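You operate a simulated robot arm through the tools that you are given. There is no shell and no other tool. Be economical: measure what you need, move in short steps, check, and stop when the job is done.

You run a simulated two-armed robot. Do the job below in one go: nothing can be reset, and whatever is moved stays where it is left.

## Task
On the top of the wide bench, fold the blue cloth in half, so that its two short edges meet.

It is judged by the outcome, as a careful person would: the job done as asked, and still so three seconds after it is handed in. It fails if anything else is knocked over, pushed out of place, dropped, spilled or broken. Flat cloth is picked up by pressing the open fingertips on it (5 to 10 N) and closing them slowly along it; thin cloth reads only 2 to 8 mm in the jaws.

## Robot
Two 7-joint arms with two-finger parallel grippers on one trunk, on a base that drives. Base frame: it is fixed to the floor where the robot stands at the start and does not move with it; the origin is under the middle of the robot, x ahead of it, y to its left, z up. Lengths are in mm, angles in degrees, forces in N, time in s.
The left shoulder is at the start at [60, 143, 926], the right one opposite. Places, roughly: top of the wide bench [700, 800, 800]. Payload 1.57 kg a hand.
The TCP of each hand is the grasp point between the finger pads, 30 mm short of the fingertips. In the tool frame z runs along the fingers and y along their closing line. The gripper opens to 110 mm. The fingers are 24 mm wide and 12 mm thick; the gripper's body (48 by 112 mm) begins 78 mm behind the TCP.
Orientation is that of the tool frame in the base frame, as a unit quaternion [w, x, y, z]. With the fingers straight down and closing along the base's y, the tool's x points along the base's -x, its y along +y and its z along -z.

## Interface
- The arms move only by the tool step_arm. It takes "left_increments", "right_increments" or both (then of equal length, played together; a hand with none holds still); each is a list of rows, each a list of 6 numbers: the shift along the tool's x, y, z in mm, then the turn, a rotation vector about the tool's x, y, z in degrees. In form: [[x, y, z, wx, wy, wz], ...]. A call has 1 to 8 rows; each row is the pose to reach, as a shift and turn from the pose commanded when the call began, along the tool's axes at that moment. "left_gripper" and "right_gripper" are, for a hand that has rows, the finger opening in mm, from 0 to 110, set as the call begins (left out, the last holds). A row lasts 0.2 s, in which the tool goes at most 50 mm and 8.6 degrees; a call with a longer step from one row to the next is refused whole, and so is a gripper value outside its range. Where a pose cannot be reached the arm comes as near as it can. A force on the tool above 40 N (or 10 N above the force at the start of the call, whichever is more), or a blocked arm, ends the call early, and 0.2 s more pass. The fingers move at their own pace (about 45 mm/s each) and stop on an object; they squeeze with about 24 N. The grip force told is the motor's: it shows also when the fingers shut on nothing. Time passes only in rows, and 0.2 s behind the last, so rows that repeat a pose let the fingers close. It gives the time, the measured TCP pose, the force on the tool (base axes), the opening and the grip force at its end, in the units of the frame above (readings bear some noise), with the torque about the TCP (base axes, N m) and any sound that the robot's microphone picked up, and new pictures: "pictures" is both (left out), scene, wrist or none (wrist: the cameras of the hands that moved).
- Cameras (640 x 400 px; columns grow to the right, rows downward): "scene" is now at [34.6, -28.1, 1541.3]; the picture's right is [-0.41, -0.91, 0.00], its down [-0.71, 0.31, -0.63] and it looks along [0.58, -0.26, -0.78] (base axes); focal length 262 px, centre (320, 200). "left" rides on the left gripper at [70, -16, -141] in its tool frame; the picture's right is [0.23, 0.97, 0.00], its down [-0.86, 0.20, -0.48] and it looks along [-0.47, 0.11, 0.88] (tool axes); focal length 222 px, centre (320, 200). "right" rides on the right gripper at [70, 16, -141] in its tool frame; the picture's right is [-0.23, 0.97, 0.00], its down [-0.86, -0.20, -0.48] and it looks along [-0.47, -0.11, 0.88] (tool axes); focal length 222 px, centre (320, 200). There is no depth. A picture from a camera that has moved, and an enlarged one, comes with that camera's place and axes in the base frame and with its lens. The place of the scene camera against the robot may be out by one fixed shift of up to 12 mm in any direction.
- raise_lower(by): slides the trunk up (or, below 0, down) by that many mm; the arms and the scene camera ride with it, the base frame stays. It gives what a move gives, with no picture.
- base_move(legs): drives the robot by 1 to 6 legs, each [ahead, left, turn to the left] in mm, mm and degrees, along the robot's own axes; the way and the turn of a leg run together, so that a leg with both is an arc; at most 1500 mm and 180 degrees a leg. The arms and the cameras ride along, it lands a little off, and it stops where it bumps. It gives what a move gives, and a new picture of the scene camera.
- turn_head(pan, tilt): turns the head with the scene camera to pan (to the left, within 86 degrees either way) and tilt (down, from -29 to 69), counted from straight ahead of the robot. It gives what a move gives, and a new picture of the scene camera.
- zoom(camera, box): a new picture of the part [left, top, right, bottom] of that camera's present view, enlarged. No time passes.
- hand_in(): hands the job in; it is judged then, once.

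Work in short steps. Places have to be worked out from the pictures, the camera data and where the tool is seen: move nearer, look again, correct. Check each grasp and each placing, and mend what went wrong. You have 120 turns and 260 pictures in all, those below and enlarged ones among them. Open the grippers and draw the arms clear of the work before you hand the job in, unless the task says otherwise; then end with one line.

The tools are called as a command line: name --argument value ..., lists and objects as JSON in quotes. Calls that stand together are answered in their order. step_arm: Moves the arms, as the interface text tells. Its arguments: {"type":"object","properties":{"left_increments":{"type":"array"},"left_gripper":{"type":"number"},"right_increments":{"type":"array"},"right_gripper":{"type":"number"},"pictures":{"type":"string","enum":["both","scene","wrist","none"]}},"required":[]} The other tools are called the same way: raise_lower (by) slides the trunk up or down; base_move (legs) drives the base; turn_head (pan, tilt) turns the head that bears the scene camera; zoom (camera, box) takes an enlarged picture of a part of a camera's view; hand_in () hands the job in.

At the start:

```text
clock: 0.0
left_ee_pos: [462.1, 9.3, 1050.8]
left_tcp_rot: [0.0, 0.0, 1.0, -0.001]
left_wrist_force: [-0.1, -1.2, 0.1]
left_ft_torque: [-0.01, 0.02, 0.01]
left_finger_gap: 109.8
left_finger_force: 0.0
right_ee_pos: [404.9, -377.5, 1067.8]
right_tcp_rot: [0.0, 0.0, 1.0, 0.001]
right_wrist_force: [0.2, -0.3, 0.5]
right_ft_torque: [-0.02, 0.0, 0.02]
right_finger_gap: 109.7
right_finger_force: 0.0
trunk travel left (down, up): [-525.0, 65.0]
robot x, y, heading: [-0.6, 0.8, -0.1]
head pan, tilt: [-23.9, 50.8]
```

scene: 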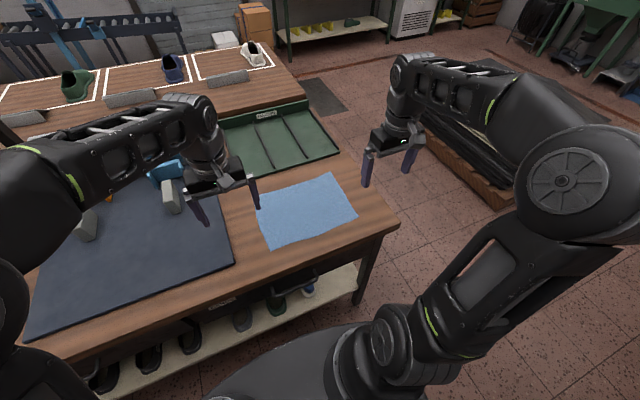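
right: 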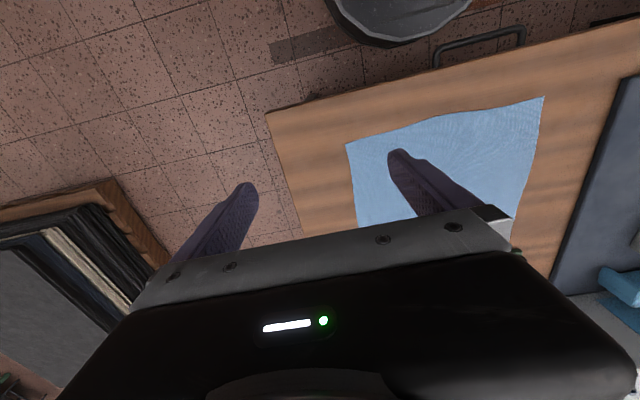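
left: 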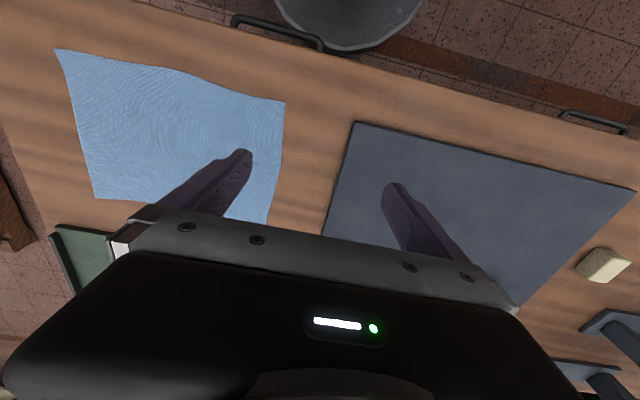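

The cloth spans about x 471–728, y -375 to -60, so its short edges face right and left. I plan to work from the right end of the bench, so I look at the floor there first.

turn_head --pan -75 --tilt 45

turn_head --pan -40 --tilt 35

```text
clock: 1.2
left_ee_pos: [460.7, 8.9, 1051.7]
left_tcp_rot: [0.0, 0.0, 1.0, -0.001]
left_wrist_force: [-0.4, 0.2, -0.2]
left_ft_torque: [-0.01, -0.01, -0.04]
left_finger_gap: 110.1
left_finger_force: 0.0
right_ee_pos: [406.0, -378.4, 1066.9]
right_tcp_rot: [0.001, 0.0, 1.0, 0.0]
right_wrist_force: [-0.5, -0.7, -0.1]
right_ft_torque: [-0.04, 0.01, 0.04]
right_finger_gap: 110.3
right_finger_force: 0.1
trunk travel left (down, up): [-525.0, 65.0]
robot x, y, heading: [3.1, -1.2, -0.3]
head pan, tilt: [-75.0, 45.0]
camera scene: at [-14.0, -75.7, 1549.2], right [-0.97, -0.26, 0.0], down [-0.18, 0.68, -0.71], along [0.18, -0.68, -0.71], focal length 262 px, centre (320, 200)
```

scene: 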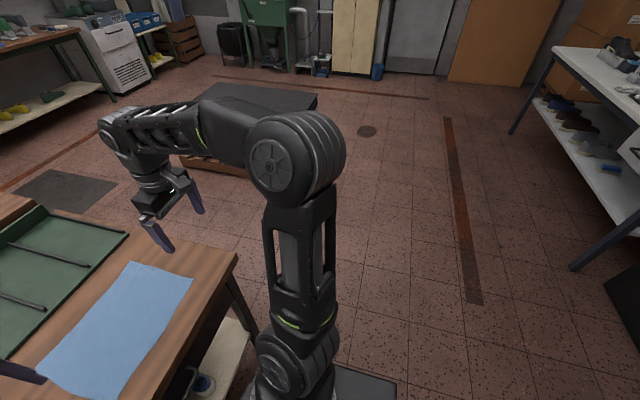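

```text
clock: 2.2
left_ee_pos: [460.8, 10.4, 1050.6]
left_tcp_rot: [0.0, 0.0, 1.0, -0.001]
left_wrist_force: [-0.4, -0.3, 0.1]
left_ft_torque: [0.0, 0.0, 0.0]
left_finger_gap: 110.1
left_finger_force: 0.2
right_ee_pos: [405.4, -379.0, 1067.0]
right_tcp_rot: [0.0, 0.0, 1.0, 0.0]
right_wrist_force: [-0.1, 0.4, 0.2]
right_ft_torque: [0.03, 0.0, -0.01]
right_finger_gap: 110.0
right_finger_force: 0.0
trunk travel left (down, up): [-525.0, 65.0]
robot x, y, heading: [2.6, -1.6, -0.2]
head pan, tilt: [-40.0, 35.0]
camera scene: at [32.3, -53.9, 1564.0], right [-0.64, -0.77, 0.0], down [-0.44, 0.37, -0.82], along [0.63, -0.53, -0.57], focal length 262 px, centre (320, 200)
```

scene: 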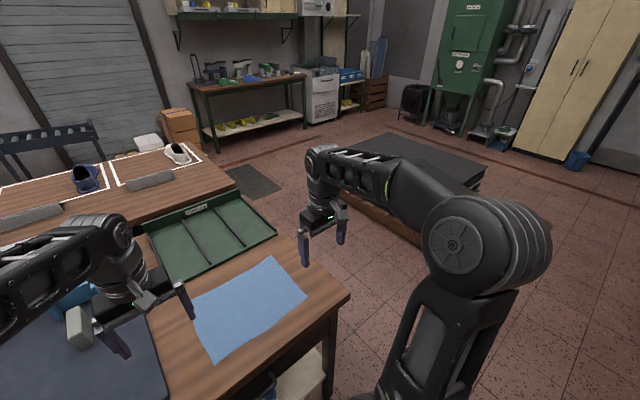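

Clear floor lies between the bench end and the pallet at y≈-1650. I drive back a little, right, forward past the bench, then turn left to face its end.

base_move --legs '[[-60, 0, 0], [0, -1030, 0], [640, 0, 0], [0, 0, 90]]'

turn_head --pan 0 --tilt 58

```text
clock: 15.1
left_ee_pos: [564.4, -560.2, 1050.9]
left_tcp_rot: [-0.001, 0.709, -0.705, 0.0]
left_wrist_force: [-0.4, 0.3, -0.7]
left_ft_torque: [-0.02, 0.0, 0.01]
left_finger_gap: 110.1
left_finger_force: 0.0
right_ee_pos: [952.9, -614.3, 1068.5]
right_tcp_rot: [0.0, 0.71, -0.705, 0.0]
right_wrist_force: [0.1, -0.2, -1.3]
right_ft_torque: [0.03, 0.0, 0.01]
right_finger_gap: 110.2
right_finger_force: 0.1
trunk travel left (down, up): [-525.0, 65.0]
robot x, y, heading: [580.7, -1017.0, 90.3]
head pan, tilt: [-40.0, 35.0]
camera scene: at [629.0, -980.5, 1564.1], right [0.77, -0.64, 0.0], down [-0.37, -0.44, -0.82], along [0.52, 0.63, -0.57], focal length 262 px, centre (320, 200)
```

scene: 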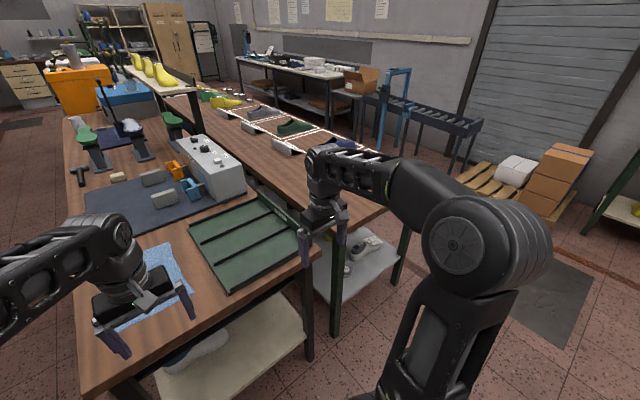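

```text
clock: 16.2
left_ee_pos: [565.3, -559.2, 1050.8]
left_tcp_rot: [0.0, 0.71, -0.705, 0.001]
left_wrist_force: [-0.3, 0.5, 0.3]
left_ft_torque: [0.02, 0.0, 0.02]
left_finger_gap: 110.2
left_finger_force: 0.1
right_ee_pos: [954.2, -613.0, 1068.3]
right_tcp_rot: [0.0, 0.71, -0.704, 0.0]
right_wrist_force: [0.0, -0.5, 0.3]
right_ft_torque: [-0.01, 0.0, 0.01]
right_finger_gap: 109.9
right_finger_force: 0.2
trunk travel left (down, up): [-525.0, 65.0]
robot x, y, heading: [578.1, -1023.6, 90.2]
head pan, tilt: [0.0, 58.0]
camera scene: at [572.6, -979.4, 1532.2], right [1.0, 0.01, 0.0], down [0.0, -0.85, -0.53], along [0.0, 0.53, -0.85], focal length 262 px, centre (320, 200)
```

scene: 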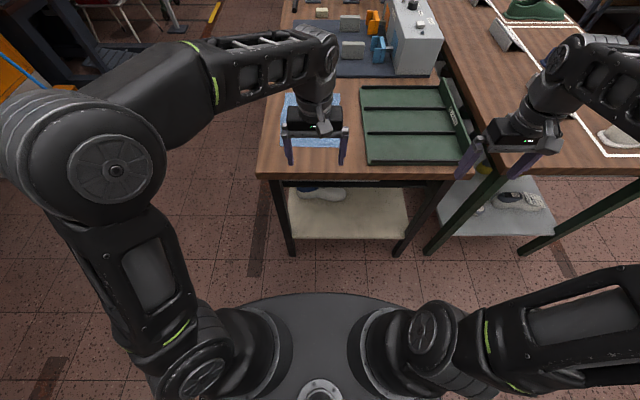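

Facing the bench end now; the cloth appears to be at x≈440–660, y≈-345 to -65, and the top nearer z≈850. I drive closer and centre on the cloth.

base_move --legs '[[0, 25, 0], [225, 0, 0]]'

step_arm --left_increments '[[0, -20, 0, 0, 0, 0], [0, -60, 0, 0, 0, 0], [0, -100, 0, 0, 0, 0], [0, -130, 0, 0, 0, 0]]' --right_increments '[[0, -40, 0, 0, 0, 0], [0, -80, 0, 0, 0, 0], [0, -120, 0, 0, 0, 0], [0, -150, 0, 0, 0, 0]]' --pictures "none"

```text
clock: 18.3
left_ee_pos: [543.1, -336.4, 1050.2]
left_tcp_rot: [0.0, 0.707, -0.707, 0.001]
left_wrist_force: [-0.1, 0.4, -0.9]
left_ft_torque: [-0.01, -0.02, 0.0]
left_finger_gap: 110.1
left_finger_force: 0.1
right_ee_pos: [930.5, -390.7, 1067.0]
right_tcp_rot: [0.001, 0.707, -0.707, 0.001]
right_wrist_force: [0.1, 0.6, -0.5]
right_ft_torque: [-0.03, -0.03, -0.01]
right_finger_gap: 109.9
right_finger_force: 0.1
trunk travel left (down, up): [-525.0, 65.0]
robot x, y, heading: [552.1, -799.0, 89.9]
head pan, tilt: [0.0, 58.0]
camera scene: at [547.6, -754.5, 1532.1], right [1.0, 0.0, 0.0], down [0.0, -0.85, -0.53], along [0.0, 0.53, -0.85], focal length 262 px, centre (320, 200)
```

scene: 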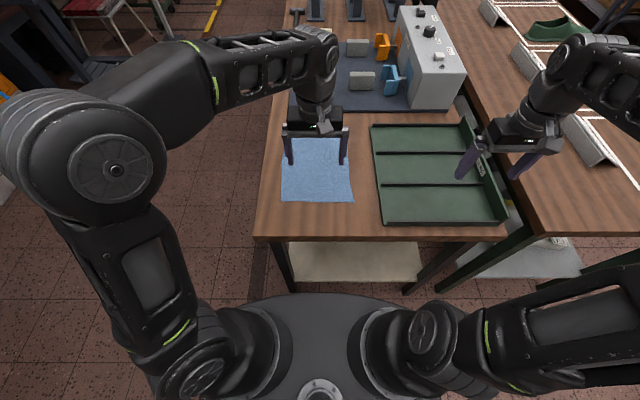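

```text
clock: 19.3
left_ee_pos: [675.5, -336.5, 1051.5]
left_tcp_rot: [0.0, 0.708, -0.706, 0.002]
left_wrist_force: [-0.6, 0.0, -0.6]
left_ft_torque: [-0.02, 0.02, 0.05]
left_finger_gap: 110.1
left_finger_force: 0.0
right_ee_pos: [1080.9, -388.0, 1068.6]
right_tcp_rot: [0.0, 0.708, -0.706, 0.0]
right_wrist_force: [-0.2, -0.5, 0.3]
right_ft_torque: [0.02, 0.01, 0.02]
right_finger_gap: 109.8
right_finger_force: 0.1
trunk travel left (down, up): [-525.0, 65.0]
robot x, y, heading: [551.4, -796.6, 90.0]
head pan, tilt: [0.0, 58.0]
```

The tool's +y is base -x here. I bring both hands over the cloth while yawing them 90° so that they will close along base y, with the cameras outward.

step_arm --left_increments '[[-23, 27, 0, 0, 0, 8.5], [-46, 54, 0, 0, 0, 17], [-69, 81, 0, 0, 0, 25.5], [-92, 108, 0, 0, 0, 34], [-115, 135, 0, 0, 0, 42.5], [-138, 162, 0, 0, 0, 51], [-161, 189, 0, 0, 0, 59.5], [-184, 212, 0, 0, 0, 68]]' --right_increments '[[-23, 38, 0, 0, 0, -8.5], [-46, 76, 0, 0, 0, -17], [-69, 114, 0, 0, 0, -25.5], [-92, 152, 0, 0, 0, -34], [-115, 190, 0, 0, 0, -42.5], [-138, 228, 0, 0, 0, -51], [-161, 266, 0, 0, 0, -59.5], [-184, 304, 0, 0, 0, -68]]' --pictures "scene"

```text
clock: 21.1
left_ee_pos: [405.7, -192.7, 1107.0]
left_tcp_rot: [0.092, -0.281, 0.955, 0.025]
left_wrist_force: [0.3, 0.4, -2.1]
left_ft_torque: [0.0, -0.06, 0.0]
left_finger_gap: 110.0
left_finger_force: 0.1
left hand out of reach, approached as far as the arm can: row 5, 6, 7, 8
right_ee_pos: [777.4, -215.7, 1070.3]
right_tcp_rot: [-0.005, 0.979, -0.204, 0.002]
right_wrist_force: [-3.3, 0.4, 0.2]
right_ft_torque: [0.0, -0.34, -0.03]
right_finger_gap: 110.0
right_finger_force: 0.1
right hand out of reach, approached as far as the arm can: row 8
trunk travel left (down, up): [-525.0, 65.0]
robot x, y, heading: [549.9, -797.7, 90.0]
head pan, tilt: [0.0, 58.0]
camera scene: at [537.2, -754.8, 1532.1], right [1.0, 0.0, 0.01], down [0.0, -0.85, -0.53], along [0.01, 0.53, -0.85], focal length 262 px, centre (320, 200)
```

scene: 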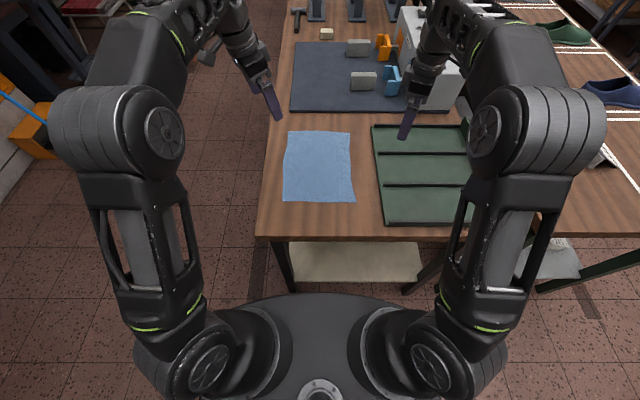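

Cloth is fully visible now. The arms are too high for that reach, so I lower and pull back the left hand a little (and the right hand too) to check how commands resolve.

step_arm --left_increments '[[11, -20, 15, 0, 0, 0], [22, -40, 30, 0, 0, 0], [33, -60, 45, 0, 0, 0], [43, -80, 60, 0, 0, 0], [43, -80, 60, 0, 0, 0]]' --right_increments '[[0, 0, 12, 0, 0, 0], [0, 0, 24, 0, 0, 0], [0, 0, 36, 0, 0, 0], [0, 0, 48, 0, 0, 0], [0, 0, 48, 0, 0, 0]]' --pictures "scene"

```text
clock: 22.3
left_ee_pos: [431.6, -282.2, 1045.9]
left_tcp_rot: [0.089, -0.282, 0.955, 0.026]
left_wrist_force: [-0.6, -0.6, 0.9]
left_ft_torque: [0.01, -0.03, 0.03]
left_finger_gap: 109.8
left_finger_force: 0.1
right_ee_pos: [786.2, -212.5, 1019.7]
right_tcp_rot: [0.0, 0.982, -0.191, 0.0]
right_wrist_force: [-0.6, -0.1, -0.3]
right_ft_torque: [0.04, -0.05, 0.01]
right_finger_gap: 110.3
right_finger_force: 0.1
trunk travel left (down, up): [-525.0, 65.0]
robot x, y, heading: [553.3, -797.7, 89.8]
head pan, tilt: [0.0, 58.0]
camera scene: at [547.3, -755.7, 1532.1], right [1.0, 0.0, 0.0], down [0.0, -0.85, -0.53], along [0.0, 0.53, -0.85], focal length 262 px, centre (320, 200)
```

scene: 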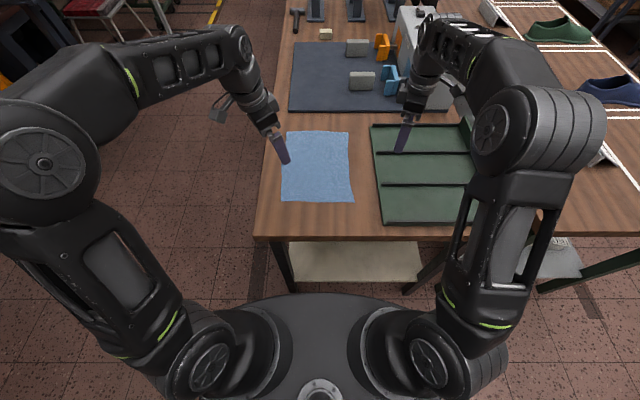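

Commands clip to the reached pose. I now level the left hand to an exact 90° yaw, finish the right hand's yaw and bring it over the cloth's right side.

step_arm --left_increments '[[0, 0, 6, 0.6, 2.1, 6.6], [0, 0, 12, 1.2, 4.1, 13.1], [0, 0, 18, 1.8, 6.2, 19.7], [0, 0, 24, 2.4, 8.2, 26.2], [0, 0, 30, 3.0, 10.3, 32.8], [0, 0, 30, 3.0, 10.3, 32.8]]' --right_increments '[[-27, 11, 0, 0, 0, -4.4], [-54, 22, 0, 0, 0, -8.8], [-81, 33, 0, 0, 0, -13.2], [-108, 44, 0, 0, 0, -17.6], [-135, 55, 0, 0, 0, -22], [-135, 55, 0, 0, 0, -22]]' --pictures "both"

```text
clock: 23.7
left_ee_pos: [435.5, -282.1, 1017.3]
left_tcp_rot: [-0.002, 0.001, 1.0, 0.0]
left_wrist_force: [0.1, 0.1, -0.4]
left_ft_torque: [-0.05, 0.01, -0.01]
left_finger_gap: 109.8
left_finger_force: 0.1
right_ee_pos: [638.5, -216.6, 1019.5]
right_tcp_rot: [0.0, 1.0, 0.0, 0.0]
right_wrist_force: [0.5, 0.2, 0.5]
right_ft_torque: [0.0, -0.05, 0.02]
right_finger_gap: 110.1
right_finger_force: 0.1
trunk travel left (down, up): [-525.0, 65.0]
robot x, y, heading: [554.6, -798.8, 90.2]
head pan, tilt: [0.0, 58.0]
camera scene: at [547.8, -756.0, 1532.1], right [1.0, 0.0, 0.0], down [0.0, -0.85, -0.53], along [0.0, 0.53, -0.85], focal length 262 px, centre (320, 200)
camera right: at [708.9, -232.1, 1163.6], right [-0.23, -0.97, 0.0], down [-0.86, 0.2, 0.48], along [-0.47, 0.11, -0.88], focal length 222 px, centre (320, 200)
camera left: at [368.3, -297.8, 1158.2], right [-0.23, 0.97, 0.0], down [0.86, 0.2, 0.48], along [0.46, 0.11, -0.88], focal length 222 px, centre (320, 200)
```

scene: 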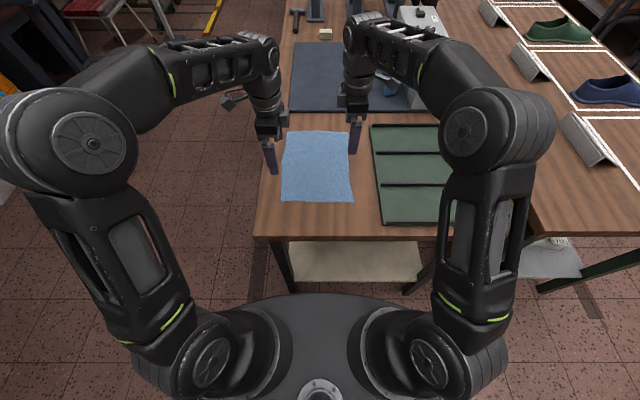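
right: 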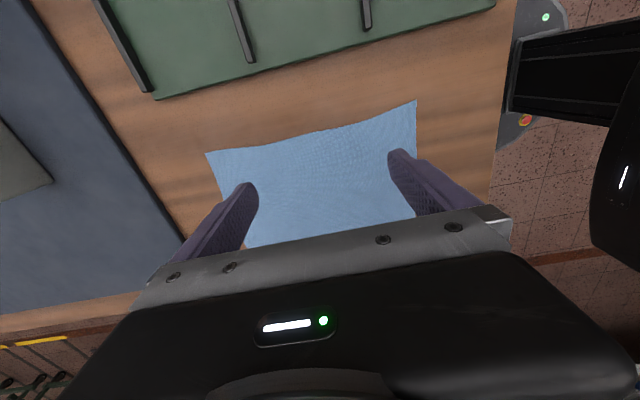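
left: 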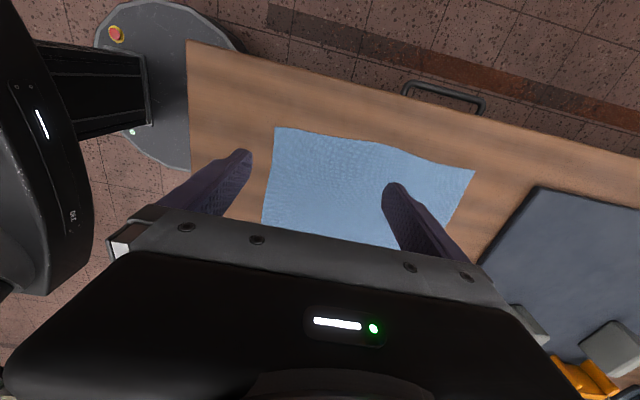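

Triangulating wrist and scene views gives table z≈855, cloth x≈430–657, near edge y≈-343, far edge y≈-56. The natural wrist tilt suits pulling the far edge back onto the near edge, so I bring both hands above the far corners with 40 mm opening.

step_arm --left_increments '[[-5, 32, 16, 0, 0, 0], [-10, 64, 32, 0, 0, 0], [-15, 96, 48, 0, 0, 0], [-20, 128, 64, 0, 0, 0], [-25, 160, 80, 0, 0, 0], [-30, 190, 95, 0, 0, 0], [-30, 190, 95, 0, 0, 0]]' --right_increments '[[-2, -21, 16, 0, 0, 0], [-4, -42, 32, 0, 0, 0], [-7, -63, 48, 0, 0, 0], [-9, -84, 64, 0, 0, 0], [-11, -105, 80, 0, 0, 0], [-13, -125, 97, 0, 0, 0], [-13, -125, 97, 0, 0, 0]]' --left_gripper 40 --right_gripper 40

```text
clock: 25.3
left_ee_pos: [447.2, -116.7, 925.6]
left_tcp_rot: [-0.001, 0.0, 1.0, 0.002]
left_wrist_force: [-0.3, 0.0, 0.2]
left_ft_torque: [0.03, -0.02, 0.0]
left_finger_gap: 39.7
left_finger_force: 0.0
left hand out of reach, approached as far as the arm can: row 5, 6, 7
right_ee_pos: [640.6, -116.2, 949.8]
right_tcp_rot: [-0.018, 1.0, 0.0, -0.002]
right_wrist_force: [0.8, -1.5, -0.5]
right_ft_torque: [0.06, -0.01, 0.0]
right_finger_gap: 40.1
right_finger_force: 0.0
right hand out of reach, approached as far as the arm can: row 4, 5, 6, 7
trunk travel left (down, up): [-525.0, 65.0]
robot x, y, heading: [552.5, -800.3, 89.8]
head pan, tilt: [0.0, 58.0]
camera scene: at [547.2, -757.3, 1532.2], right [1.0, 0.0, 0.0], down [0.0, -0.85, -0.53], along [0.0, 0.53, -0.85], focal length 262 px, centre (320, 200)
camera right: at [711.2, -138.9, 1092.8], right [-0.23, -0.97, -0.03], down [-0.85, 0.18, 0.49], along [-0.47, 0.14, -0.87], focal length 222 px, centre (320, 200)
camera left: at [378.1, -133.4, 1065.7], right [-0.23, 0.97, 0.01], down [0.86, 0.2, 0.48], along [0.46, 0.11, -0.88], focal length 222 px, centre (320, 200)
```

scene: 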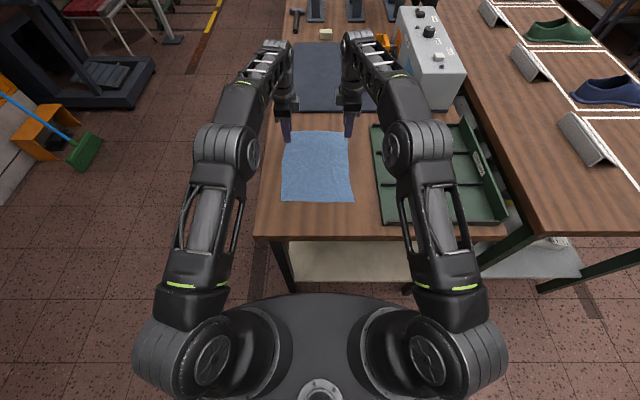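
right: 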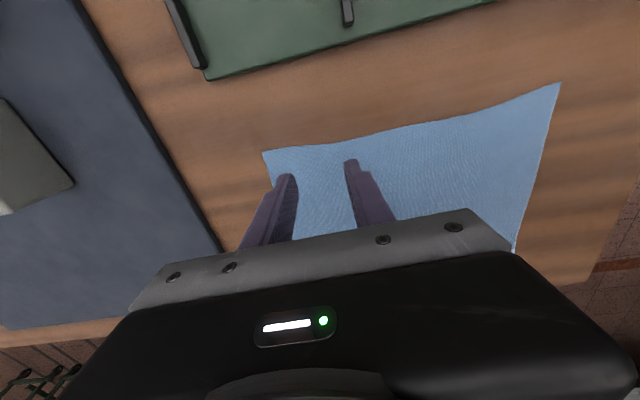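
left: 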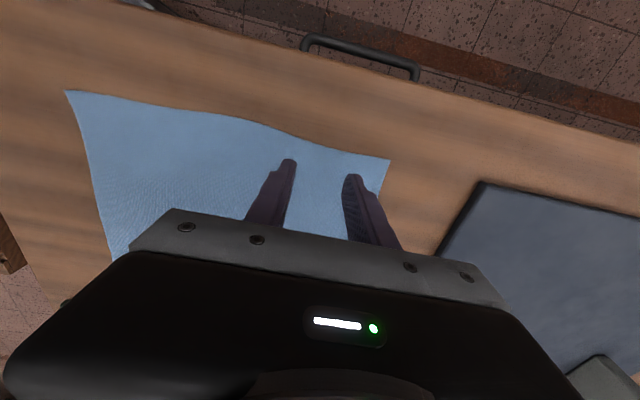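

Far corners now measure (429,-51) and (655,-53). The reach is short by a few cm, so I raise the trunk fully and inch the base forward 30 mm (the gap to the bench is about 50).

raise_lower --by 64

base_move --legs '[[30, 10, 0]]'

```text
clock: 26.3
left_ee_pos: [446.8, -115.2, 987.5]
left_tcp_rot: [-0.001, 0.0, 1.0, 0.002]
left_wrist_force: [-0.6, 0.1, 0.1]
left_ft_torque: [-0.02, -0.03, 0.02]
left_finger_gap: 40.1
left_finger_force: 0.1
right_ee_pos: [639.4, -116.6, 1013.3]
right_tcp_rot: [-0.017, 1.0, 0.001, -0.002]
right_wrist_force: [0.2, -0.7, -0.9]
right_ft_torque: [-0.03, 0.01, -0.01]
right_finger_gap: 39.7
right_finger_force: 0.0
trunk travel left (down, up): [-589.0, 1.0]
robot x, y, heading: [550.0, -797.2, 89.8]
head pan, tilt: [0.0, 58.0]
```

```text
clock: 27.1
left_ee_pos: [435.6, -85.1, 987.2]
left_tcp_rot: [-0.001, -0.001, 1.0, 0.001]
left_wrist_force: [-0.1, 0.5, -0.4]
left_ft_torque: [-0.04, -0.01, 0.02]
left_finger_gap: 40.0
left_finger_force: 0.0
right_ee_pos: [628.5, -85.3, 1012.5]
right_tcp_rot: [-0.017, 1.0, 0.001, -0.002]
right_wrist_force: [-0.5, 0.3, 0.7]
right_ft_torque: [-0.05, -0.03, 0.02]
right_finger_gap: 40.1
right_finger_force: 0.0
trunk travel left (down, up): [-589.0, 1.0]
robot x, y, heading: [542.6, -765.8, 90.1]
head pan, tilt: [0.0, 58.0]
camera scene: at [537.0, -723.8, 1596.0], right [1.0, 0.0, 0.0], down [0.0, -0.85, -0.53], along [0.0, 0.53, -0.85], focal length 262 px, centre (320, 200)
```

scene: 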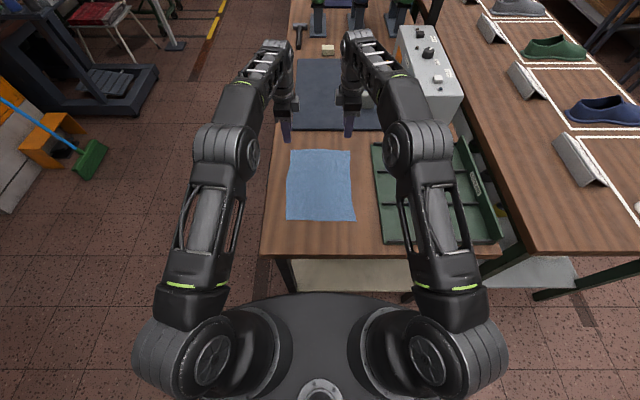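

Hands are now directly above the far corners. I lower both to TCP z≈910 (fingertips ~25 mm above cloth) and level the right hand.

step_arm --left_increments '[[-9, 1, 25, 0, 0, 0], [-18, 2, 50, 0, 0, 0], [-27, 2, 77, 0, 0, 0], [-27, 2, 77, 0, 0, 0]]' --right_increments '[[-1, -1, 34, -0.65, 0, 0], [-2, -2, 68, -1.3, 0, 0], [-2, -3, 102, -1.95, 0, 0], [-2, -3, 102, -1.95, 0, 0]]' --pictures "wrist"

```text
clock: 28.1
left_ee_pos: [460.9, -84.8, 909.8]
left_tcp_rot: [-0.001, -0.001, 1.0, 0.004]
left_wrist_force: [-0.4, -0.3, 0.5]
left_ft_torque: [0.0, 0.01, 0.05]
left_finger_gap: 40.1
left_finger_force: 0.0
right_ee_pos: [626.6, -79.9, 911.6]
right_tcp_rot: [-0.001, 1.0, 0.002, -0.002]
right_wrist_force: [0.1, -0.1, 1.0]
right_ft_torque: [0.04, 0.0, 0.02]
right_finger_gap: 39.9
right_finger_force: 0.1
trunk travel left (down, up): [-589.0, 1.0]
robot x, y, heading: [543.4, -768.2, 90.1]
head pan, tilt: [0.0, 58.0]
camera right: at [697.0, -97.0, 1054.6], right [-0.22, -0.97, 0.0], down [-0.85, 0.2, 0.48], along [-0.47, 0.11, -0.88], focal length 222 px, centre (320, 200)
camera left: at [391.6, -102.2, 1051.9], right [-0.23, 0.97, 0.01], down [0.86, 0.2, 0.48], along [0.46, 0.11, -0.88], focal length 222 px, centre (320, 200)
```

right: 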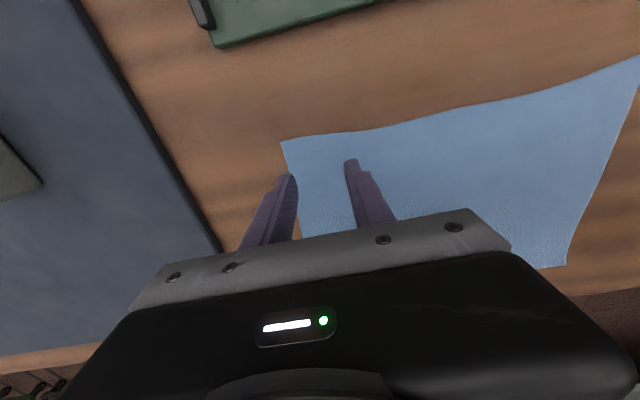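
left: 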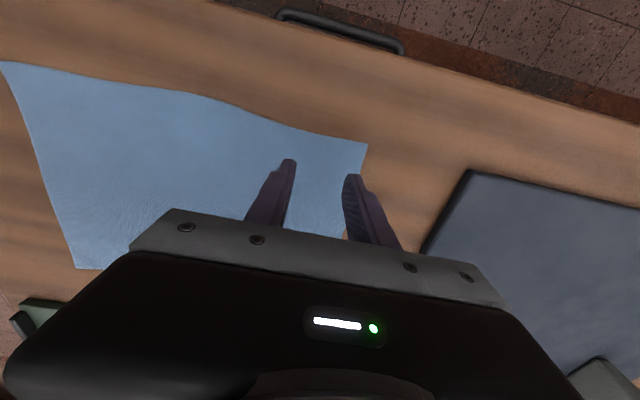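

Corners confirm at (429,-49) and (655,-51), so the outer fingers will sit right on the edge. I lower gently toward contact.

step_arm --left_increments '[[0, 0, 6, 0, 0, 0], [0, 1, 12, 0, 0, 0], [0, 1, 16, 0, 0, 0], [0, 1, 20, 0, 0, 0], [0, 1, 20, 0, 0, 0]]' --right_increments '[[0, 1, 6, 0, 0, 0], [0, 2, 12, 0, 0, 0], [0, 3, 17, 0, 0, 0], [0, 3, 21, 0, 0, 0], [0, 3, 21, 0, 0, 0]]' --pictures "none"

```text
clock: 29.3
left_ee_pos: [462.7, -84.1, 890.3]
left_tcp_rot: [-0.001, 0.0, 1.0, 0.003]
left_wrist_force: [0.7, -0.6, 0.6]
left_ft_torque: [0.0, -0.01, 0.0]
left_finger_gap: 39.8
left_finger_force: 0.1
right_ee_pos: [627.0, -83.8, 890.4]
right_tcp_rot: [0.0, 1.0, 0.002, -0.002]
right_wrist_force: [-0.3, -0.7, -0.7]
right_ft_torque: [0.01, 0.0, 0.0]
right_finger_gap: 39.6
right_finger_force: 0.1
trunk travel left (down, up): [-589.0, 1.0]
robot x, y, heading: [543.3, -767.9, 89.9]
head pan, tilt: [0.0, 58.0]
```

No contact yet at TCP z 890; I go down in 2 mm rows.

step_arm --left_increments '[[0, 0, 2, 0, 0, 0], [0, 0, 4, 0, 0, 0], [0, 0, 6, 0, 0, 0], [0, 0, 8, 0, 0, 0]]' --right_increments '[[0, 0, 2, 0, 0, 0], [0, 0, 4, 0, 0, 0], [0, 0, 6, 0, 0, 0], [0, 0, 8, 0, 0, 0]]' --pictures "wrist"

```text
clock: 30.3
left_ee_pos: [461.4, -82.9, 882.4]
left_tcp_rot: [-0.002, -0.001, 1.0, 0.002]
left_wrist_force: [0.6, 0.5, -0.1]
left_ft_torque: [0.0, 0.03, 0.01]
left_finger_gap: 40.1
left_finger_force: 0.0
right_ee_pos: [628.2, -85.3, 882.5]
right_tcp_rot: [-0.001, 1.0, 0.001, -0.003]
right_wrist_force: [0.8, 0.2, -0.3]
right_ft_torque: [-0.01, 0.01, 0.02]
right_finger_gap: 39.8
right_finger_force: 0.0
trunk travel left (down, up): [-589.0, 1.0]
robot x, y, heading: [540.4, -767.2, 90.3]
head pan, tilt: [0.0, 58.0]
camera right: at [698.5, -100.5, 1026.0], right [-0.22, -0.97, 0.0], down [-0.85, 0.2, 0.48], along [-0.47, 0.11, -0.88], focal length 222 px, centre (320, 200)
camera left: at [393.5, -99.3, 1023.9], right [-0.23, 0.97, 0.0], down [0.86, 0.2, 0.48], along [0.46, 0.11, -0.88], focal length 222 px, centre (320, 200)
```

right: 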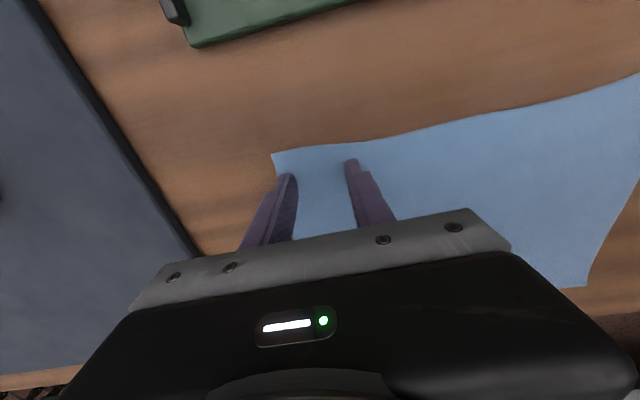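
left: 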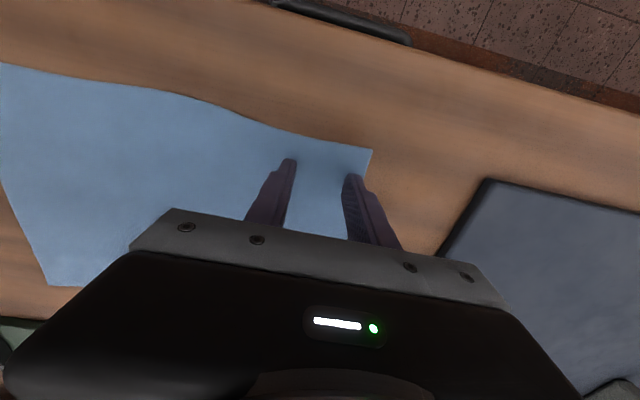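

Still no contact; the finger shadows suggest it is near. Continue down in 2 mm rows.

step_arm --left_increments '[[0, 0, 2, 0, 0, 0], [0, 0, 4, 0, 0, 0], [0, 0, 6, 0, 0, 0], [0, 0, 8, 0, 0, 0]]' --right_increments '[[0, 0, 2, 0, 0, 0], [0, 0, 4, 0, 0, 0], [0, 0, 6, 0, 0, 0], [0, 0, 8, 0, 0, 0]]' --pictures "none"

step_arm --left_increments '[[0, 0, 2, 0, 0, 0], [0, 0, 4, 0, 0, 0], [0, 0, 6, 0, 0, 0]]' --right_increments '[[0, 0, 2, 0, 0, 0], [0, 0, 4, 0, 0, 0], [0, 0, 6, 0, 0, 0]]' --pictures "wrist"

```text
clock: 31.3
left_ee_pos: [463.6, -84.7, 881.6]
left_tcp_rot: [-0.002, -0.001, 1.0, 0.006]
left_wrist_force: [-1.6, 2.7, 21.5]
left_ft_torque: [-0.51, 0.02, -0.01]
left_finger_gap: 37.7
left_finger_force: 0.0
right_ee_pos: [627.4, -84.8, 881.7]
right_tcp_rot: [-0.006, 1.0, 0.001, -0.003]
right_wrist_force: [3.3, 0.5, 37.3]
right_ft_torque: [-0.98, -0.28, 0.09]
right_finger_gap: 39.1
right_finger_force: 0.0
trunk travel left (down, up): [-589.0, 1.0]
robot x, y, heading: [543.1, -766.3, 90.1]
head pan, tilt: [0.0, 58.0]
```

```text
clock: 31.9
left_ee_pos: [463.1, -81.8, 881.1]
left_tcp_rot: [0.0, -0.002, 1.0, 0.01]
left_wrist_force: [-2.9, -3.6, 22.9]
left_ft_torque: [-0.81, 0.1, -0.08]
left_finger_gap: 44.0
left_finger_force: 1.5
right_ee_pos: [627.7, -81.9, 881.3]
right_tcp_rot: [-0.01, 1.0, 0.0, -0.003]
right_wrist_force: [2.3, -3.8, 22.5]
right_ft_torque: [-0.8, -0.25, 0.04]
right_finger_gap: 44.1
right_finger_force: 2.9
trunk travel left (down, up): [-589.0, 1.0]
robot x, y, heading: [540.5, -769.7, 89.9]
head pan, tilt: [0.0, 58.0]
stopped in row 2 (right hand): the force on the tool passed its limit (the readings are from after the stop); the commanded pose is now the measured one
camera right: at [698.8, -100.7, 1024.6], right [-0.23, -0.97, -0.02], down [-0.85, 0.19, 0.49], along [-0.47, 0.12, -0.87], focal length 222 px, centre (320, 200)
camera left: at [393.8, -100.4, 1022.1], right [-0.23, 0.97, 0.02], down [0.85, 0.19, 0.48], along [0.47, 0.13, -0.88], focal length 222 px, centre (320, 200)
```

right: 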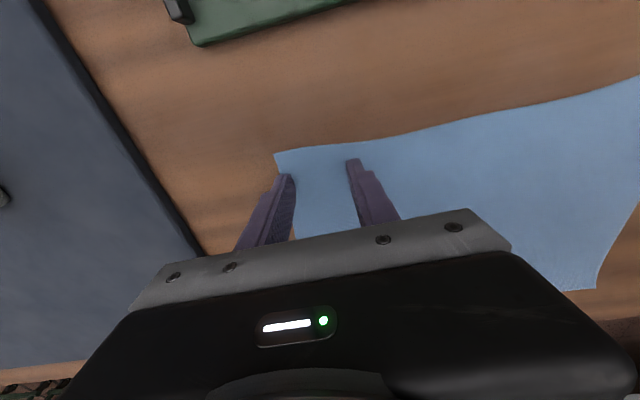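
left: 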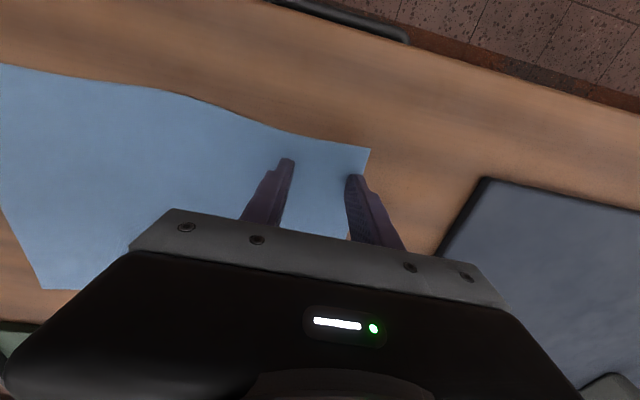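

Contact at TCP z≈881.5 (table ≈851) with ~22 N. I back off slightly and relevel to get about 5–10 N.

step_arm --left_increments '[[0, 0, -1, 0.6, 0, 0], [0, 0, -1.5, 1.15, 0, 0]]' --right_increments '[[0, 0, -1, -0.6, 0, 0], [0, 0, -1.5, -1.15, 0, 0]]' --left_gripper 40 --right_gripper 40 --pictures "none"

```text
clock: 32.5
left_ee_pos: [463.3, -81.8, 882.5]
left_tcp_rot: [0.001, -0.001, 1.0, -0.001]
left_wrist_force: [1.2, 0.3, 20.7]
left_ft_torque: [0.44, 0.01, -0.03]
left_finger_gap: 39.5
left_finger_force: 0.0
right_ee_pos: [628.0, -82.4, 881.6]
right_tcp_rot: [0.001, 1.0, 0.001, -0.004]
right_wrist_force: [0.3, 0.6, 20.7]
right_ft_torque: [0.43, -0.13, 0.01]
right_finger_gap: 38.9
right_finger_force: 0.0
trunk travel left (down, up): [-589.0, 1.0]
robot x, y, heading: [540.5, -763.9, 90.3]
head pan, tilt: [0.0, 58.0]
```

Load moved to the outer fingers; I split the tilt and lift a little more.

step_arm --left_increments '[[0, 0, -0.8, -0.35, 0, 0], [0, 0, -0.8, -0.35, 0, 0]]' --right_increments '[[0, 0, -0.8, 0.35, 0, 0], [0, 0, -0.8, 0.35, 0, 0]]' --pictures "none"

```text
clock: 33.1
left_ee_pos: [463.1, -80.8, 880.8]
left_tcp_rot: [0.0, -0.001, 1.0, 0.001]
left_wrist_force: [2.6, 1.7, 14.7]
left_ft_torque: [0.25, -0.14, -0.05]
left_finger_gap: 39.9
left_finger_force: 0.0
right_ee_pos: [627.2, -83.6, 881.0]
right_tcp_rot: [0.001, 1.0, -0.001, -0.003]
right_wrist_force: [0.2, -1.2, 22.7]
right_ft_torque: [0.03, -0.17, 0.02]
right_finger_gap: 38.8
right_finger_force: 0.1
trunk travel left (down, up): [-589.0, 1.0]
robot x, y, heading: [545.1, -767.3, 90.0]
head pan, tilt: [0.0, 58.0]
```

Pressing evenly now but still somewhat hard; a bit more lift (left 1.5, right 2.5 mm).

step_arm --left_increments '[[0, 0, -1.3, -0.15, 0, 0], [0, 0, -1.3, -0.15, 0, 0]]' --right_increments '[[0, 0, -2.4, 0, 0, 0], [0, 0, -2.4, 0, 0, 0]]' --pictures "none"

```text
clock: 33.7
left_ee_pos: [463.0, -80.9, 880.4]
left_tcp_rot: [0.0, 0.0, 1.0, 0.001]
left_wrist_force: [1.3, -3.5, 14.8]
left_ft_torque: [0.12, -0.07, -0.04]
left_finger_gap: 39.7
left_finger_force: 0.0
right_ee_pos: [626.8, -84.0, 881.3]
right_tcp_rot: [0.002, 1.0, 0.0, -0.003]
right_wrist_force: [-0.8, 0.5, 5.4]
right_ft_torque: [0.11, 0.0, 0.0]
right_finger_gap: 39.6
right_finger_force: 0.1
trunk travel left (down, up): [-589.0, 1.0]
robot x, y, heading: [540.6, -768.9, 89.9]
head pan, tilt: [0.0, 58.0]
```

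Right reads 5 N, left 15 N; ease the left by 1 mm and start closing slowly.

step_arm --left_increments '[[0, 0, -1.1, 0, 0, 0]]' --right_increments '[[0, 0, 0.4, 0, 0, 0]]' --left_gripper 35 --right_gripper 35 --pictures "none"

step_arm --left_increments '[[0, 0, 0, 0, 0, 0]]' --right_increments '[[0, 0, 0, 0, 0, 0]]' --left_gripper 29 --right_gripper 29 --pictures "wrist"

```text
clock: 34.1
left_ee_pos: [461.6, -80.3, 881.9]
left_tcp_rot: [-0.001, -0.001, 1.0, 0.0]
left_wrist_force: [1.1, -0.9, 5.0]
left_ft_torque: [0.11, -0.03, -0.05]
left_finger_gap: 34.8
left_finger_force: 0.0
right_ee_pos: [628.3, -82.4, 881.3]
right_tcp_rot: [0.001, 1.0, 0.0, -0.002]
right_wrist_force: [-0.3, -2.0, 8.9]
right_ft_torque: [0.1, -0.1, -0.01]
right_finger_gap: 33.5
right_finger_force: 0.0
trunk travel left (down, up): [-589.0, 1.0]
robot x, y, heading: [541.0, -767.9, 90.0]
head pan, tilt: [0.0, 58.0]
```

```text
clock: 34.5
left_ee_pos: [462.0, -80.4, 882.0]
left_tcp_rot: [-0.001, 0.0, 1.0, 0.0]
left_wrist_force: [0.4, -0.5, 1.3]
left_ft_torque: [0.01, 0.01, -0.01]
left_finger_gap: 28.4
left_finger_force: 0.0
right_ee_pos: [628.1, -83.8, 882.2]
right_tcp_rot: [0.001, 1.0, 0.001, -0.002]
right_wrist_force: [1.2, -0.7, 8.7]
right_ft_torque: [0.08, -0.09, -0.01]
right_finger_gap: 28.3
right_finger_force: 0.0
trunk travel left (down, up): [-589.0, 1.0]
robot x, y, heading: [541.6, -768.6, 90.5]
head pan, tilt: [0.0, 58.0]
camera right: at [698.4, -97.8, 1024.7], right [-0.23, -0.97, 0.0], down [-0.85, 0.2, 0.48], along [-0.47, 0.11, -0.88], focal length 222 px, centre (320, 200)
camera left: at [393.1, -96.4, 1022.3], right [-0.23, 0.97, 0.0], down [0.86, 0.2, 0.48], along [0.46, 0.11, -0.88], focal length 222 px, centre (320, 200)
```

right: 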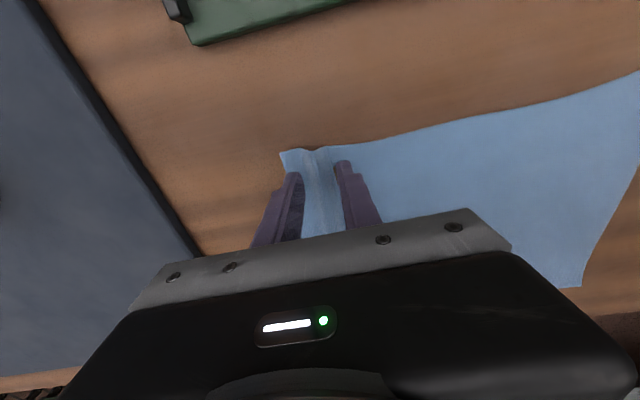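
left: 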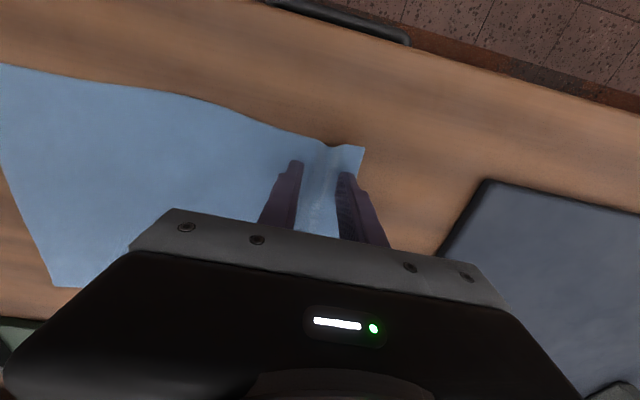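

Cloth is bunching up between both pairs of fingers. I press the left slightly more and keep closing.

step_arm --left_increments '[[0, 0, 1, 0, 0, 0]]' --right_increments '[[0, 0, 0, 0, 0, 0]]' --left_gripper 23 --right_gripper 23 --pictures "none"

step_arm --left_increments '[[0, 0, 0, 0, 0, 0]]' --right_increments '[[0, 0, 0, 0, 0, 0]]' --left_gripper 17 --right_gripper 17 --pictures "none"

step_arm --left_increments '[[0, 0, 0, 0, 0, 0]]' --right_increments '[[0, 0, 0, 0, 0, 0]]' --left_gripper 11 --right_gripper 11 --pictures "none"

step_arm --left_increments '[[0, 0, 0, 0, 0, 0], [0, 0, 0, 0, 0, 0]]' --right_increments '[[0, 0, 0, 0, 0, 0], [0, 0, 0, 0, 0, 0]]' --left_gripper 0 --right_gripper 0 --pictures "wrist"

```text
clock: 34.9
left_ee_pos: [462.8, -80.6, 880.6]
left_tcp_rot: [-0.001, -0.001, 1.0, 0.001]
left_wrist_force: [-2.0, -1.1, 6.8]
left_ft_torque: [0.02, 0.04, -0.02]
left_finger_gap: 22.0
left_finger_force: 0.1
right_ee_pos: [627.3, -81.9, 880.9]
right_tcp_rot: [0.0, 1.0, 0.001, -0.003]
right_wrist_force: [0.2, 1.3, 8.2]
right_ft_torque: [0.15, -0.06, 0.0]
right_finger_gap: 23.6
right_finger_force: 0.3
trunk travel left (down, up): [-589.0, 1.0]
robot x, y, heading: [544.5, -768.2, 90.1]
head pan, tilt: [0.0, 58.0]
```

```text
clock: 35.3
left_ee_pos: [462.1, -80.0, 881.1]
left_tcp_rot: [0.0, -0.001, 1.0, 0.002]
left_wrist_force: [-0.9, 0.0, 6.1]
left_ft_torque: [0.02, 0.02, 0.03]
left_finger_gap: 16.1
left_finger_force: 0.0
right_ee_pos: [627.3, -81.1, 880.9]
right_tcp_rot: [0.0, 1.0, 0.001, -0.003]
right_wrist_force: [-0.8, 1.5, 7.0]
right_ft_torque: [0.1, -0.04, 0.01]
right_finger_gap: 17.5
right_finger_force: 0.5
trunk travel left (down, up): [-589.0, 1.0]
robot x, y, heading: [541.2, -769.6, 90.5]
head pan, tilt: [0.0, 58.0]
```

```text
clock: 35.7
left_ee_pos: [462.0, -80.1, 880.7]
left_tcp_rot: [0.0, -0.001, 1.0, 0.001]
left_wrist_force: [-0.7, 0.0, 8.4]
left_ft_torque: [0.08, 0.02, -0.01]
left_finger_gap: 10.5
left_finger_force: 0.1
right_ee_pos: [627.1, -82.5, 881.5]
right_tcp_rot: [0.001, 1.0, 0.001, -0.004]
right_wrist_force: [-0.1, 0.9, 6.1]
right_ft_torque: [0.07, -0.04, -0.01]
right_finger_gap: 11.0
right_finger_force: 0.4
trunk travel left (down, up): [-589.0, 1.0]
robot x, y, heading: [541.8, -770.3, 89.9]
head pan, tilt: [0.0, 58.0]
```

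```text
clock: 36.3
left_ee_pos: [462.1, -80.7, 880.4]
left_tcp_rot: [0.0, -0.001, 1.0, 0.001]
left_wrist_force: [0.2, -0.3, 11.4]
left_ft_torque: [0.08, 0.0, 0.02]
left_finger_gap: 2.0
left_finger_force: 23.8
right_ee_pos: [626.6, -83.1, 881.6]
right_tcp_rot: [0.002, 1.0, 0.001, -0.004]
right_wrist_force: [0.0, 0.3, 6.0]
right_ft_torque: [0.03, -0.06, 0.01]
right_finger_gap: 2.0
right_finger_force: 23.7
trunk travel left (down, up): [-589.0, 1.0]
robot x, y, heading: [546.2, -766.2, 90.1]
head pan, tilt: [0.0, 58.0]
camera right: at [698.3, -98.2, 1024.7], right [-0.23, -0.97, 0.0], down [-0.85, 0.2, 0.48], along [-0.47, 0.11, -0.88], focal length 222 px, centre (320, 200)
camera left: at [393.9, -96.4, 1022.1], right [-0.23, 0.97, 0.0], down [0.85, 0.2, 0.48], along [0.47, 0.11, -0.88], focal length 222 px, centre (320, 200)
```

right: 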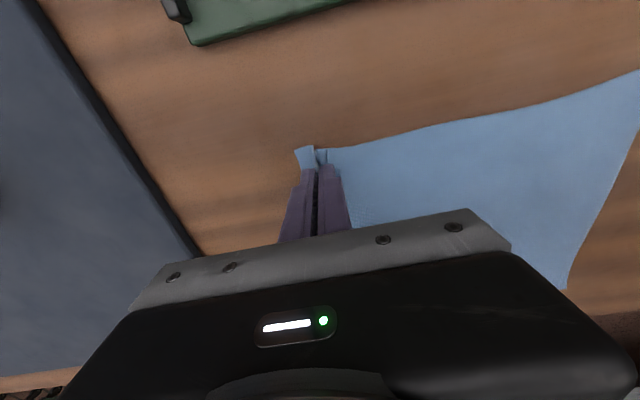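
left: 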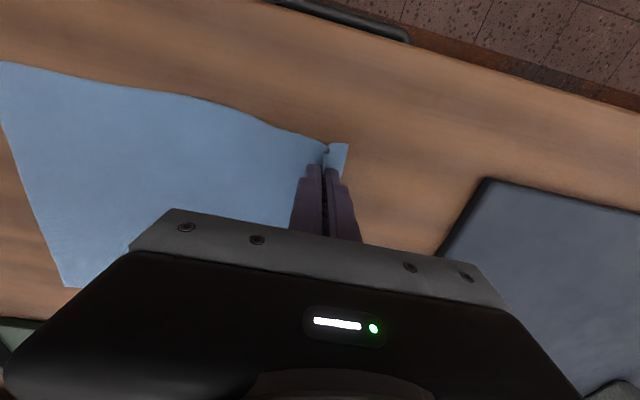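

Both grips hold cloth, but the pinched band leaves a ~30 mm flap that would end up turned over. I reopen while pressed to flatten it and will regrip with a small opening right at the edge.

step_arm --left_increments '[[0, 0, 0, 0, 0, 0], [0, 0, 0, 0, 0, 0], [0, 0, 0, 0, 0, 0]]' --right_increments '[[0, 0, 0, 0, 0, 0], [0, 0, 0, 0, 0, 0], [0, 0, 0, 0, 0, 0]]' --left_gripper 40 --right_gripper 40 --pictures "none"

step_arm --left_increments '[[0, 0, -4, 0, 0, 0], [0, 0, -8, 0, 0, 0], [0, 11, -12, 0, 0, 0], [0, 22, -12, 0, 0, 0], [0, 22, -12, 0, 0, 0]]' --right_increments '[[0, 0, -4, 0, 0, 0], [0, 0, -8, 0, 0, 0], [0, -12, -12, 0, 0, 0], [0, -23, -12, 0, 0, 0], [0, -23, -12, 0, 0, 0]]' --left_gripper 40 --right_gripper 40 --pictures "wrist"

```text
clock: 37.1
left_ee_pos: [462.2, -79.9, 880.8]
left_tcp_rot: [0.0, 0.0, 1.0, 0.001]
left_wrist_force: [0.8, -0.4, 10.3]
left_ft_torque: [0.01, 0.0, -0.01]
left_finger_gap: 37.4
left_finger_force: 0.1
right_ee_pos: [627.5, -83.2, 881.2]
right_tcp_rot: [0.001, 1.0, 0.001, -0.004]
right_wrist_force: [-0.4, -0.6, 4.2]
right_ft_torque: [0.05, -0.05, 0.01]
right_finger_gap: 38.4
right_finger_force: 0.1
trunk travel left (down, up): [-589.0, 1.0]
robot x, y, heading: [544.4, -768.3, 90.2]
head pan, tilt: [0.0, 58.0]
```

```text
clock: 38.3
left_ee_pos: [462.1, -77.8, 887.3]
left_tcp_rot: [0.0, -0.001, 1.0, 0.0]
left_wrist_force: [-0.8, -1.0, 0.0]
left_ft_torque: [-0.02, 0.0, 0.01]
left_finger_gap: 39.6
left_finger_force: 0.0
left hand out of reach, approached as far as the arm can: row 3, 4, 5
right_ee_pos: [627.6, -70.7, 893.5]
right_tcp_rot: [-0.001, 1.0, 0.001, -0.003]
right_wrist_force: [-0.1, -0.5, -0.2]
right_ft_torque: [0.03, 0.0, 0.02]
right_finger_gap: 40.0
right_finger_force: 0.0
right hand out of reach, approached as far as the arm can: row 4, 5
trunk travel left (down, up): [-589.0, 1.0]
robot x, y, heading: [541.6, -766.7, 90.3]
head pan, tilt: [0.0, 58.0]
camera right: at [699.3, -86.8, 1036.1], right [-0.23, -0.97, 0.0], down [-0.85, 0.2, 0.48], along [-0.47, 0.11, -0.87], focal length 222 px, centre (320, 200)
camera left: at [393.8, -95.3, 1029.0], right [-0.23, 0.97, 0.0], down [0.85, 0.2, 0.48], along [0.47, 0.11, -0.88], focal length 222 px, centre (320, 200)
```

right: 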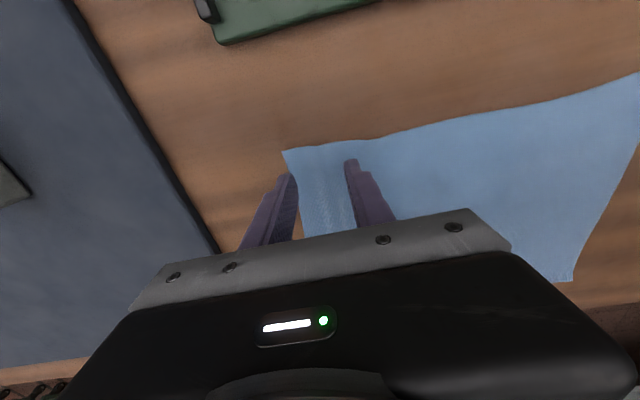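
left: 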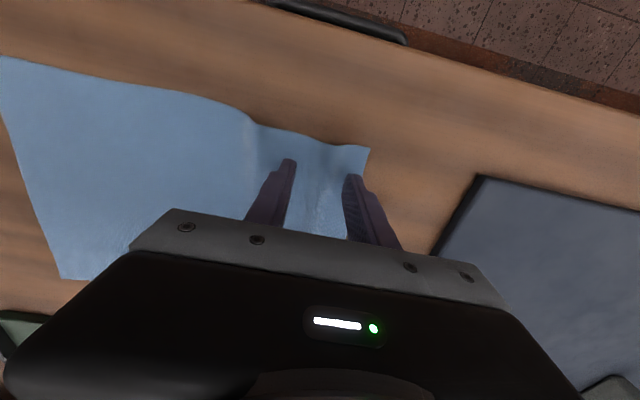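

The left arm is at its reach limit. I tilt the head down to check the gap between base and bench before inching forward.

turn_head --pan 0 --tilt 69

```text
clock: 39.0
left_ee_pos: [462.4, -78.8, 888.0]
left_tcp_rot: [0.0, -0.001, 1.0, 0.0]
left_wrist_force: [-0.1, -0.5, 0.3]
left_ft_torque: [0.05, -0.02, 0.0]
left_finger_gap: 39.9
left_finger_force: 0.1
right_ee_pos: [627.5, -70.0, 892.3]
right_tcp_rot: [0.0, 1.0, 0.001, -0.003]
right_wrist_force: [0.1, -0.4, -0.4]
right_ft_torque: [0.0, 0.01, 0.01]
right_finger_gap: 40.0
right_finger_force: 0.0
trunk travel left (down, up): [-589.0, 1.0]
robot x, y, heading: [546.9, -769.0, 90.1]
head pan, tilt: [0.0, 68.8]
camera scene: at [537.7, -739.0, 1584.4], right [1.0, 0.0, 0.0], down [0.0, -0.93, -0.36], along [0.0, 0.36, -0.93], focal length 262 px, centre (320, 200)
```

scene: 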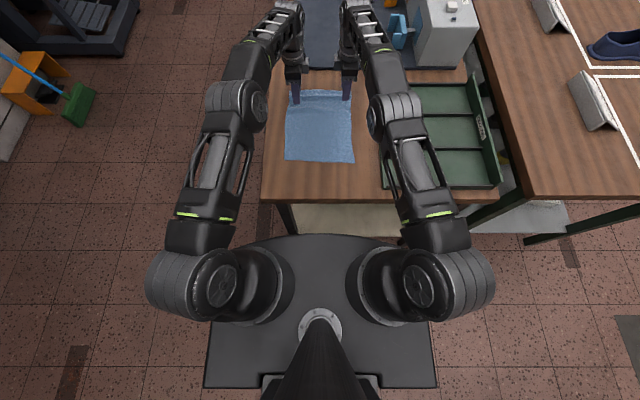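

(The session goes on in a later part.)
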